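You operate a simulated robot arm through the tools that you are given. There is no shell and no other tool. Be economical: measure what you need, move in short steps, check, and stop when the job is done.

You run a simulated robot arm. Do the job below in one go: nothing can be reset, and whatever is moved stays where it is left.

TASK
Put one of the blocks from the top of the sorting bench on top of the box of wipes.
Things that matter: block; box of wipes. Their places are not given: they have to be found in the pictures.

Only the result counts: the job must be done as asked and must still hold three seconds after the hand-in. Knocking over, shifting, dropping, spilling or breaking anything else fails it.

THE ROBOT
A 7-joint arm with a two-finger parallel gripper, fixed in place. Base frame: the origin is at the foot of the arm, x ahead of it, y to its left, z up; the work surface is at about z = 800. Readings come in mm, rad, newtons and seconds.
With the tool pointing down near the work surface it reaches from about 240 to 680 mm from the base axis. Its first joint turns from -1.152 to 1.152 rad. Payload 2.4 kg.
The TCP is the grasp point between the finger pads, 30 mm short of the fingertips. In the tool frame z runs along the fingers and y along their closing line. Largest opening 94 mm; finger width 28, thickness 10; the body of the gripper, 50 by 96 mm, starts 55 mm behind the TCP.
Orientation is that of the tool frame in the base frame, as a unit quaternion [x, y, z, w]. With the fingers straight down and closing along the base's y, the tool's x points along the base's -x, its y along +y and its z along -z.

THE INTERFACE
- The arm moves only by the tool arm_command. Its argument "rows" is one flat list of numbers, 5 for each row, row after row: the closure, from 0 (fully open) to 1 (shut), then the shift along the tool's x, y, z in units of 40 mm (1.0 is 40 mm), then the turn about the tool's z in units of 8 degrees (1.0 is 8 degrees). In form: [claw, tx, ty, tz, twist, claw, tx, ty, tz, twist, ...]. A call has 1 to 20 rows; each row shifts and turns the commanded pose from where the row before left it, along the tool's axes as they then stand. A call with a number of a shift or a turn outside -1 to 1 is refused whole. Each row takes 0.2 s and may step no farther than 50 mm and 0.15 rad from the row before; otherwise, or with a gripper value out of range, the whole call is refused. Where a pose cannot be reached the arm comes as near as it can. A force on the tool above 40 N (or 10 N above the force at the start of the call, whichever is more), or a blocked arm, ends the call early, and 0.2 s more pass. Each finger travels about 153 mm/s and halts on what it meets, pressing with about 32 N; the grip force reading is that of the motor and also rises with nothing between the fingers. The clock runs only during rows and for 0.2 s after the last one: add rows that do not move to give the fingers time. It gives the time, the measured TCP pose, the force on the tool (base axes), the opening and the grip force at its end, in the units of the frame above (readings bear some noise).
- Cameras (640 x 400 px; columns grow to the right, rows downward): "scene" is fixed at [41.5, 486.8, 1423.6]; the picture's right is [-0.65, -0.76, 0.00], its down [-0.57, 0.48, -0.67] and it looks along [0.51, -0.43, -0.75] (base axes); focal length 346 px, centre (320, 200). "wrist" rides on the gripper at [-37, 0, -58] in the tool frame; the picture's right is [0.00, -1.00, 0.00], its down [0.97, 0.00, -0.24] and it looks along [0.24, 0.00, 0.97] (tool axes); focal length 218 px, centre (320, 200).
- snapshot(camera): a new picture of that camera. The clock stands still meanwhile.
- point_at(camera, pixels): for up to 12 pixels [column, row] of the newest picture of that camera ("zoom" is the newest enlarged one), the place [x, y, z] in the base frame of the surface seen there, good to about 3 mm. The clock stands still meanwhile.
- enlarge(camera, box): a new picture of the part [left, top, right, bottom] of that camera's present view, enlarged. The clock stands still meanwhile.
- job_done(): hands the job in; it is judged then, once.

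Work in short steps. Measure before you move; look again where a grasp or a placing could have gone wrong, and mend it. You have 60 turns and 20 pictures in all, those below and enlarged ones among them. Open the gripper and draw the arm clear of the work before you hand the job in, unless the task says otherwise; then end with one line.

The tools are called after "Emit:" as a command line: name --argument value ..., lists and objects as JSON in quotes. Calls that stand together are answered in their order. arm_command: Moves the arm, as the interface text tells. Its arguments: {"type":"object","properties":{"rows":{"type":"array"}},"required":["rows"]} The other tools are called the same way: snapshot (camera) takes a picture; point_at (camera, pixels) gives the place of the surface under pixels of a picture; enlarge (camera, box) takes an enlarged picture of a part of a camera's view; job_done () hands the job in.

At the start:

```text
time: 0.0
position: [349.3, 114.0, 1052.3]
tcp_rot: [-0.001, 1.0, 0.0, 0.0]
wrist_force: [0.6, -0.3, -0.1]
gripper_width: 94.2
grip_force: 0.1
```

scene: 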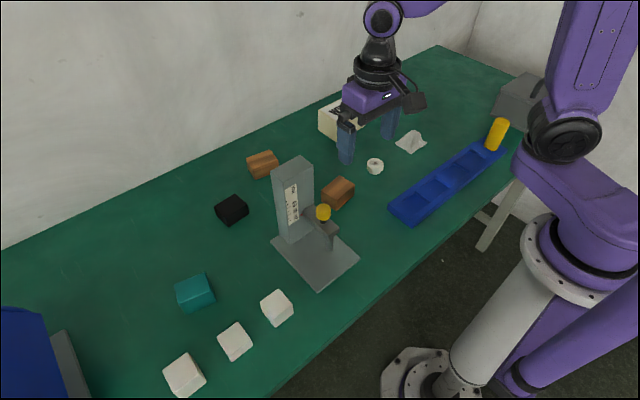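
wrist: 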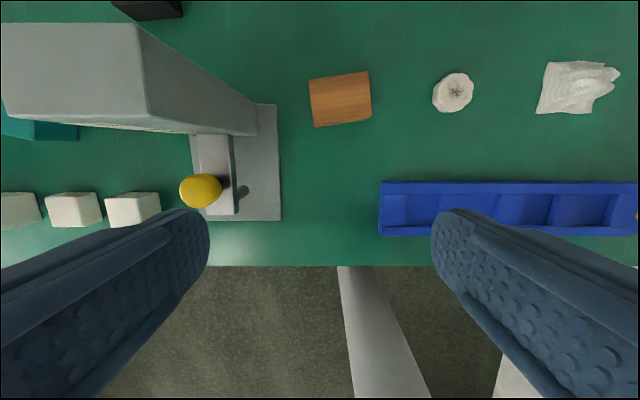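

The scene shows several block-like items (wood, black, teal, white) and a cream box partly hidden behind the gripper near (330,118). I enlarge to identify them.

Emit:
enlarge --camera "scene" --box '[220, 60, 460, 210]'

Emit:
enlarge --camera "scene" --box '[0, 180, 352, 400]'

Emit:
point_at --camera "scene" --pixels '[[262, 157], [338, 186], [232, 202], [195, 283], [276, 300], [235, 335], [184, 368], [330, 110], [375, 161], [410, 137], [292, 165], [20, 330]]'

```text
2.67 times, centred on (340, 135) of scene
```

zoom: 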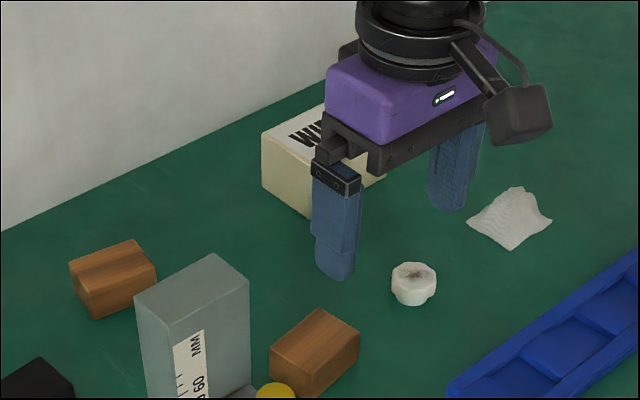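

```text
1.82 times, centred on (176, 290) of scene
```

zoom: 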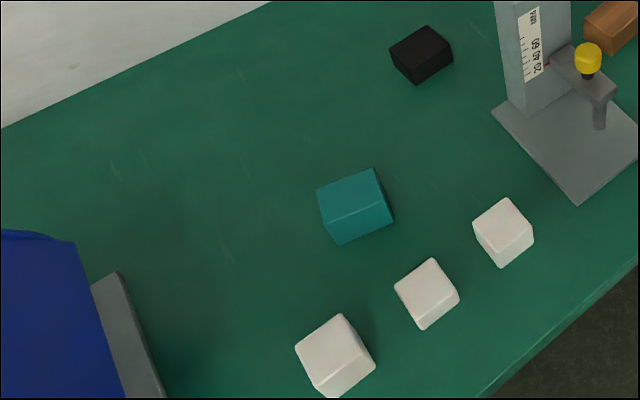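

```text
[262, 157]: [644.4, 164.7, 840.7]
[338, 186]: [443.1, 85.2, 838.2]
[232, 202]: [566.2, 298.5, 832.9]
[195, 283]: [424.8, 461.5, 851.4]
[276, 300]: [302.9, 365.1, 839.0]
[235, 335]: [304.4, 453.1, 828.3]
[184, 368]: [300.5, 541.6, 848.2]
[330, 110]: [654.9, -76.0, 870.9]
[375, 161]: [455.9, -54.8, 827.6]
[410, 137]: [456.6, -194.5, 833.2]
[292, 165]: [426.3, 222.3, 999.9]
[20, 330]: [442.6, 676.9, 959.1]
```

The cream box lettered "WI…" at about (655,-76) is the box of wipes. The wooden block near (443,85) is the easy one to take, so I measure it in the wrist picture.

Emit:
enlarge --camera "wrist" --box '[280, 50, 400, 150]'

Emit:
point_at --camera "wrist" --pixels '[[312, 82], [367, 75], [368, 102], [317, 122], [340, 98], [340, 123], [341, 80], [316, 100], [365, 90], [230, 60], [270, 110]]'

Emit:
point_at --camera "scene" --pixels '[[339, 179], [322, 194], [337, 203], [352, 186], [335, 208], [322, 107], [337, 101], [325, 113]]'

```text
4.00 times, centred on (340, 100) of wrist
```

zoom: 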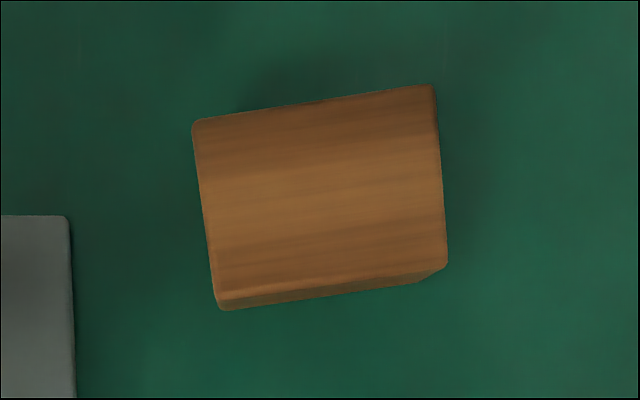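

```text
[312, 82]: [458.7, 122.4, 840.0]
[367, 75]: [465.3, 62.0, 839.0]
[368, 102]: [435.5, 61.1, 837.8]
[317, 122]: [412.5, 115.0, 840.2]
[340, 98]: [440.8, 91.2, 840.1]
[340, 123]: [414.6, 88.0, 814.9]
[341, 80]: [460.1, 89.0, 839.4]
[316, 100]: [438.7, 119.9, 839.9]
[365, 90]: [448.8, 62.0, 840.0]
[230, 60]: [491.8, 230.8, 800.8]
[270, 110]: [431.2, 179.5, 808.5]
```

```text
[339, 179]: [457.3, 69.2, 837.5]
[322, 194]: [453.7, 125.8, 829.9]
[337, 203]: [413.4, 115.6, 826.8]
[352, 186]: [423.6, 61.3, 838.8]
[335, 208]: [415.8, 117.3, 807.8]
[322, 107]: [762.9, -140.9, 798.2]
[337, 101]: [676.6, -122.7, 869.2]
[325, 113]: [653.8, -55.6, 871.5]
```

The block top is at z 840, centre about (440,90), roughly 64 x 50 x 40 mm, turned about 8°. I move over it, turn, and come part way down.

Emit:
arm_command --rows '[0, -0.76, -0.196, 0, 0, 0, -0.76, -0.196, 0, 0, 0, -0.76, -0.196, 0, 0, 0, 0, 0, 0, -1, 0, 0, 0, 1, 0, 0, 0, 0, 1, 0, 0, 0, 0, 1, 0, 0, 0, 0, 0, 0, 0, 0, 0, 0, 0]'

Emit:
snapshot --camera "wrist"

Emit:
snapshot --camera "scene"

```text
time: 2.0
position: [440.8, 90.0, 935.6]
tcp_rot: [-0.07, 0.998, 0.0, 0.0]
wrist_force: [-0.9, 0.0, 0.1]
gripper_width: 94.0
grip_force: 0.2
```

```text
14 pictures are left
```

wrist: 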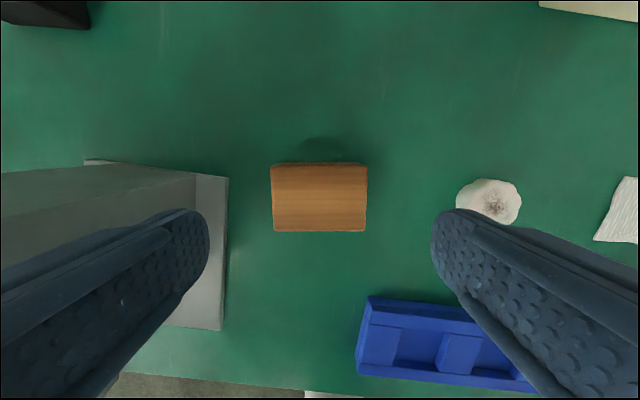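

```text
13 pictures are left
```

scene: 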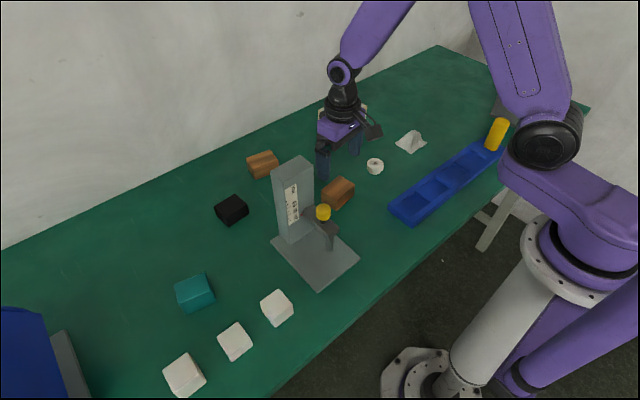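

The block is squared up and centred at (319,197) between the fingers. I check the clearance to the gauge column before descending.

Emit:
point_at --camera "wrist" --pixels '[[190, 185], [150, 175], [198, 200], [222, 200], [274, 195], [364, 195], [320, 170], [320, 225]]'

```text
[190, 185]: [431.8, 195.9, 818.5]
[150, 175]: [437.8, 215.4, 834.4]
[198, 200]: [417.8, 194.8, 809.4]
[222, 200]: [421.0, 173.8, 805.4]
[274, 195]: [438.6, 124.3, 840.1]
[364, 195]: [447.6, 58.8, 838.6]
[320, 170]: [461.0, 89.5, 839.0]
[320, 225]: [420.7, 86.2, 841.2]
```

The column stands at y ≥ 195, well clear of the fingers (outer edge about 150). I lower to about z 836 and close.

Emit:
arm_command --rows '[0, 0, 0, 0.83, 0, 0, 0, 0, 0.83, 0, 0, 0, 0, 0.8, 0, 0, 0, 0, 0, 0, 0, 0, 0, 0, 0, 0.3, 0, 0, 0, 0, 0.6, 0, 0, 0, 0, 0.6, 0, 0, 0, 0, 0.6, 0, 0, 0, 0]'

```text
time: 4.0
position: [438.7, 90.9, 833.2]
tcp_rot: [-0.07, 0.998, 0.0, 0.0]
wrist_force: [0.0, 0.0, -0.1]
gripper_width: 73.8
grip_force: 31.7
```

The fingers stopped at 73.8 mm under full grip force, a little wider than I measured. I lift slightly and look at the grasp.

Emit:
arm_command --rows '[0.7, 0, 0, -0.5, 0, 0.7, 0, 0, -0.5, 0, 0.7, 0, 0, 0, 0]'

Emit:
snapshot --camera "wrist"

```text
time: 4.8
position: [440.8, 90.2, 873.4]
tcp_rot: [-0.071, 0.997, 0.0, 0.0]
wrist_force: [-0.4, 0.9, -1.1]
gripper_width: 73.8
grip_force: 32.2
```

```text
12 pictures are left
```

wrist: 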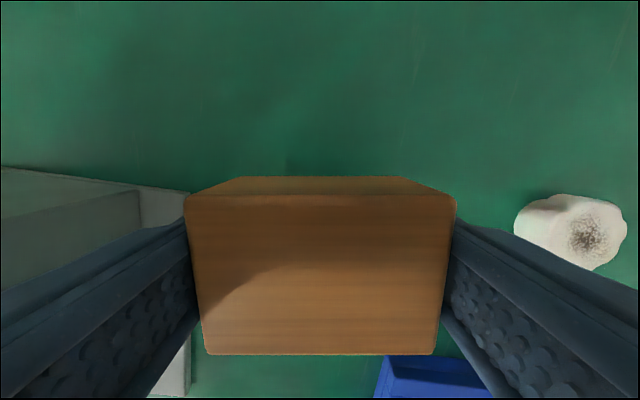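

The block is held squarely between the pads. I lift to about z 1000, untwist, and carry it to about (600,-85) to view the box of wipes.

Emit:
arm_command --rows '[0.7, 0, 0, -0.8, 0, 0.7, 0, 0, -0.8, 0, 0.7, 0, 0, -0.8, 0, 0.7, 0, 0, -0.8, 0, 0.7, 0, 0, 0, 1, 0.7, -0.7, -0.8, 0, 0, 0.7, -0.7, -0.8, 0, 0, 0.7, -0.7, -0.8, 0, 0, 0.7, -0.7, -0.8, 0, 0, 0.7, -0.6, -0.8, 0, 0, 0.7, 0, 0, 0, 0, 0.7, 0, 0, 0, 0]'

Emit:
snapshot --camera "wrist"

Emit:
snapshot --camera "scene"

```text
time: 7.4
position: [576.9, -70.2, 1003.6]
tcp_rot: [0.0, 1.0, 0.0, 0.0]
wrist_force: [-0.6, -0.5, -0.8]
gripper_width: 73.8
grip_force: 32.0
```

```text
11 pictures are left
```

wrist: 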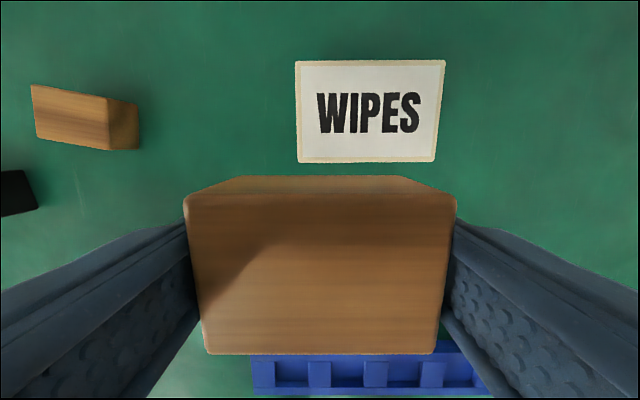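

```text
10 pictures are left
```

scene: 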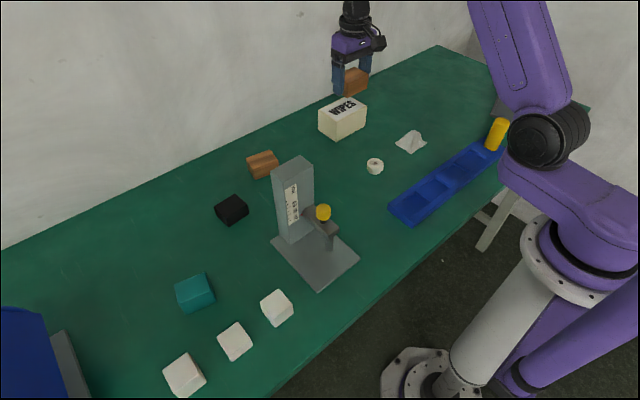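

The WIPES box top is visible at wrist pixels (297–445, 60–163). I measure its corners and centre.

Emit:
point_at --camera "wrist" --pixels '[[299, 64], [441, 64], [432, 159], [300, 159], [368, 80], [368, 150], [320, 190], [320, 184], [320, 350]]'

```text
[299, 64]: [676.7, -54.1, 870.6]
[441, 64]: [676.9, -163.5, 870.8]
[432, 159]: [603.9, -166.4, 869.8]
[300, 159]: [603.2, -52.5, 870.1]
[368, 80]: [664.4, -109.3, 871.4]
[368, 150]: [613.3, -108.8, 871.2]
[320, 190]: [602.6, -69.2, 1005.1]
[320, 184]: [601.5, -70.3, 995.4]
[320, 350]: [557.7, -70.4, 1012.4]
```

Box top centre is (640,-109), z 870.5. The block's underside sits about 33 mm below the TCP, so I move over it and lower to TCP z about 925 first.

Emit:
arm_command --rows '[0.7, -0.76, -0.5, 0, 0, 0.7, -0.76, -0.47, 0, 0, 0.7, 0, 0, 0, 0, 0.7, 0, 0, 0.7, 0, 0.7, 0, 0, 0.7, 0, 0.7, 0, 0, 0.56, 0, 0.7, 0, 0, 0, 0, 0.7, 0, 0, 0, 0]'

Emit:
enlarge --camera "scene" --box '[280, 40, 440, 140]'

```text
time: 9.2
position: [639.6, -107.5, 924.1]
tcp_rot: [-0.001, 1.0, -0.001, 0.001]
wrist_force: [0.0, 0.2, -0.4]
gripper_width: 74.1
grip_force: 32.1
```

```text
4.00 times, centred on (360, 90) of scene
```

zoom: 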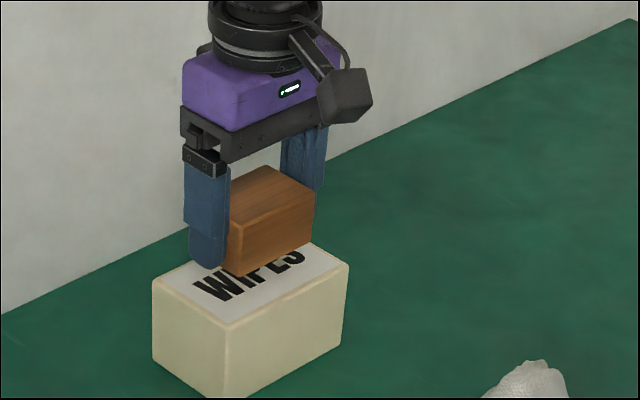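

The block is centred over the box. I lower 17 mm, then read the force.

Emit:
arm_command --rows '[0.7, 0, 0, 0.22, 0, 0.7, 0, 0, 0.2, 0, 0.7, 0, 0, 0, 0, 0.7, 0, 0, 0, 0]'

```text
time: 10.2
position: [638.3, -109.2, 907.5]
tcp_rot: [0.0, 1.0, -0.001, 0.0]
wrist_force: [-0.2, -0.8, 0.0]
gripper_width: 73.7
grip_force: 32.0
```

Not yet in contact; I lower about 2.5 mm more.

Emit:
arm_command --rows '[0.7, 0, 0, 0.06, 0, 0.7, 0, 0, 0, 0, 0.7, 0, 0, 0, 0]'

Emit:
enlarge --camera "scene" --box '[310, 60, 390, 110]'

```text
time: 11.0
position: [637.7, -106.6, 905.2]
tcp_rot: [0.0, 1.0, 0.001, 0.001]
wrist_force: [-0.3, -0.3, -0.5]
gripper_width: 73.5
grip_force: 31.4
```

```text
8.00 times, centred on (350, 85) of scene
```

zoom: 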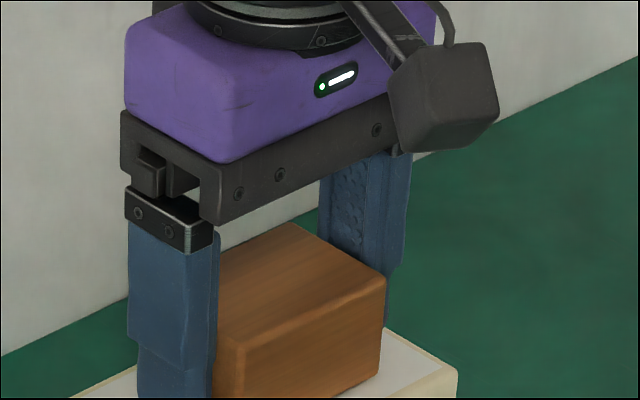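

Still no contact force; another 1 mm step twice.

Emit:
arm_command --rows '[0.7, 0, 0, 0.025, 0, 0.7, 0, 0, 0, 0, 0.7, 0, 0, 0, 0]'

Emit:
arm_command --rows '[0.7, 0, 0, 0.025, 0, 0.7, 0, 0, 0, 0, 0.7, 0, 0, 0, 0]'

```text
time: 11.8
position: [637.6, -106.4, 904.1]
tcp_rot: [0.0, 1.0, 0.0, 0.0]
wrist_force: [0.1, 0.3, -0.4]
gripper_width: 73.7
grip_force: 32.4
```

```text
time: 12.6
position: [638.0, -107.1, 903.4]
tcp_rot: [0.0, 1.0, 0.001, 0.0]
wrist_force: [-0.8, -0.7, -0.3]
gripper_width: 73.6
grip_force: 32.1
```

Still no force reading; one more 1 mm step.

Emit:
arm_command --rows '[0.7, 0, 0, 0.025, 0, 0.7, 0, 0, 0, 0, 0.7, 0, 0, 0, 0]'

```text
time: 13.4
position: [638.5, -108.7, 902.3]
tcp_rot: [-0.001, 1.0, 0.0, 0.001]
wrist_force: [-3.8, 2.3, 12.9]
gripper_width: 73.7
grip_force: 32.0
```

Contact: 12.9 N upward. I open gradually, then retreat straight up.

Emit:
arm_command --rows '[0.18, 0, 0, -0.01, 0, 0.1, 0, 0, 0, 0, 0, 0, 0, 0, 0, 0, 0, 0, 0, 0, 0, 0, 0, -0.4, 0, 0, 0, 0, -0.8, 0, 0, 0, 0, -0.8, 0, 0, 0, 0, -0.8, 0, 0, 0, 0, 0, 0]'

Emit:
enlarge --camera "scene" --box '[280, 40, 440, 140]'

Emit:
snapshot --camera "wrist"

```text
time: 15.4
position: [637.6, -107.6, 1011.7]
tcp_rot: [-0.001, 1.0, 0.0, 0.0]
wrist_force: [-0.1, 1.0, -0.4]
gripper_width: 94.0
grip_force: 0.0
```

```text
4.00 times, centred on (360, 90) of scene
```

zoom: 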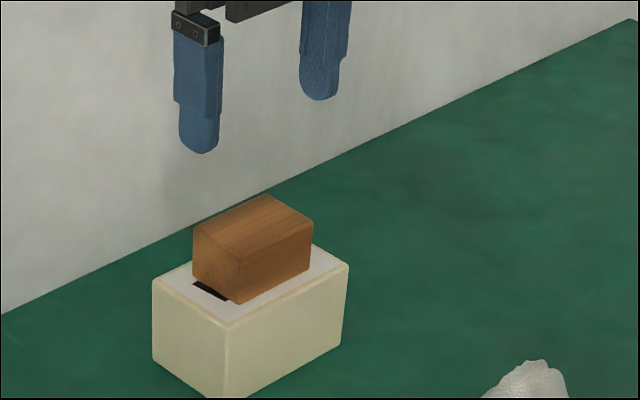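

```text
6 pictures are left
```

wrist: 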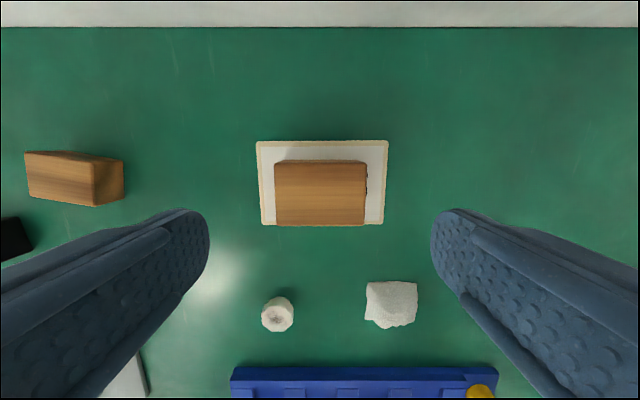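

The block rests flat in the middle of the box of wipes, the gripper is open and about 110 mm above its release height, and nothing else has moved. I hand in.

Emit:
job_done

```text
The job is handed in.
```

I put a wooden block from the bench on top of the box of wipes, opened the gripper and raised the arm clear, then handed the job in.
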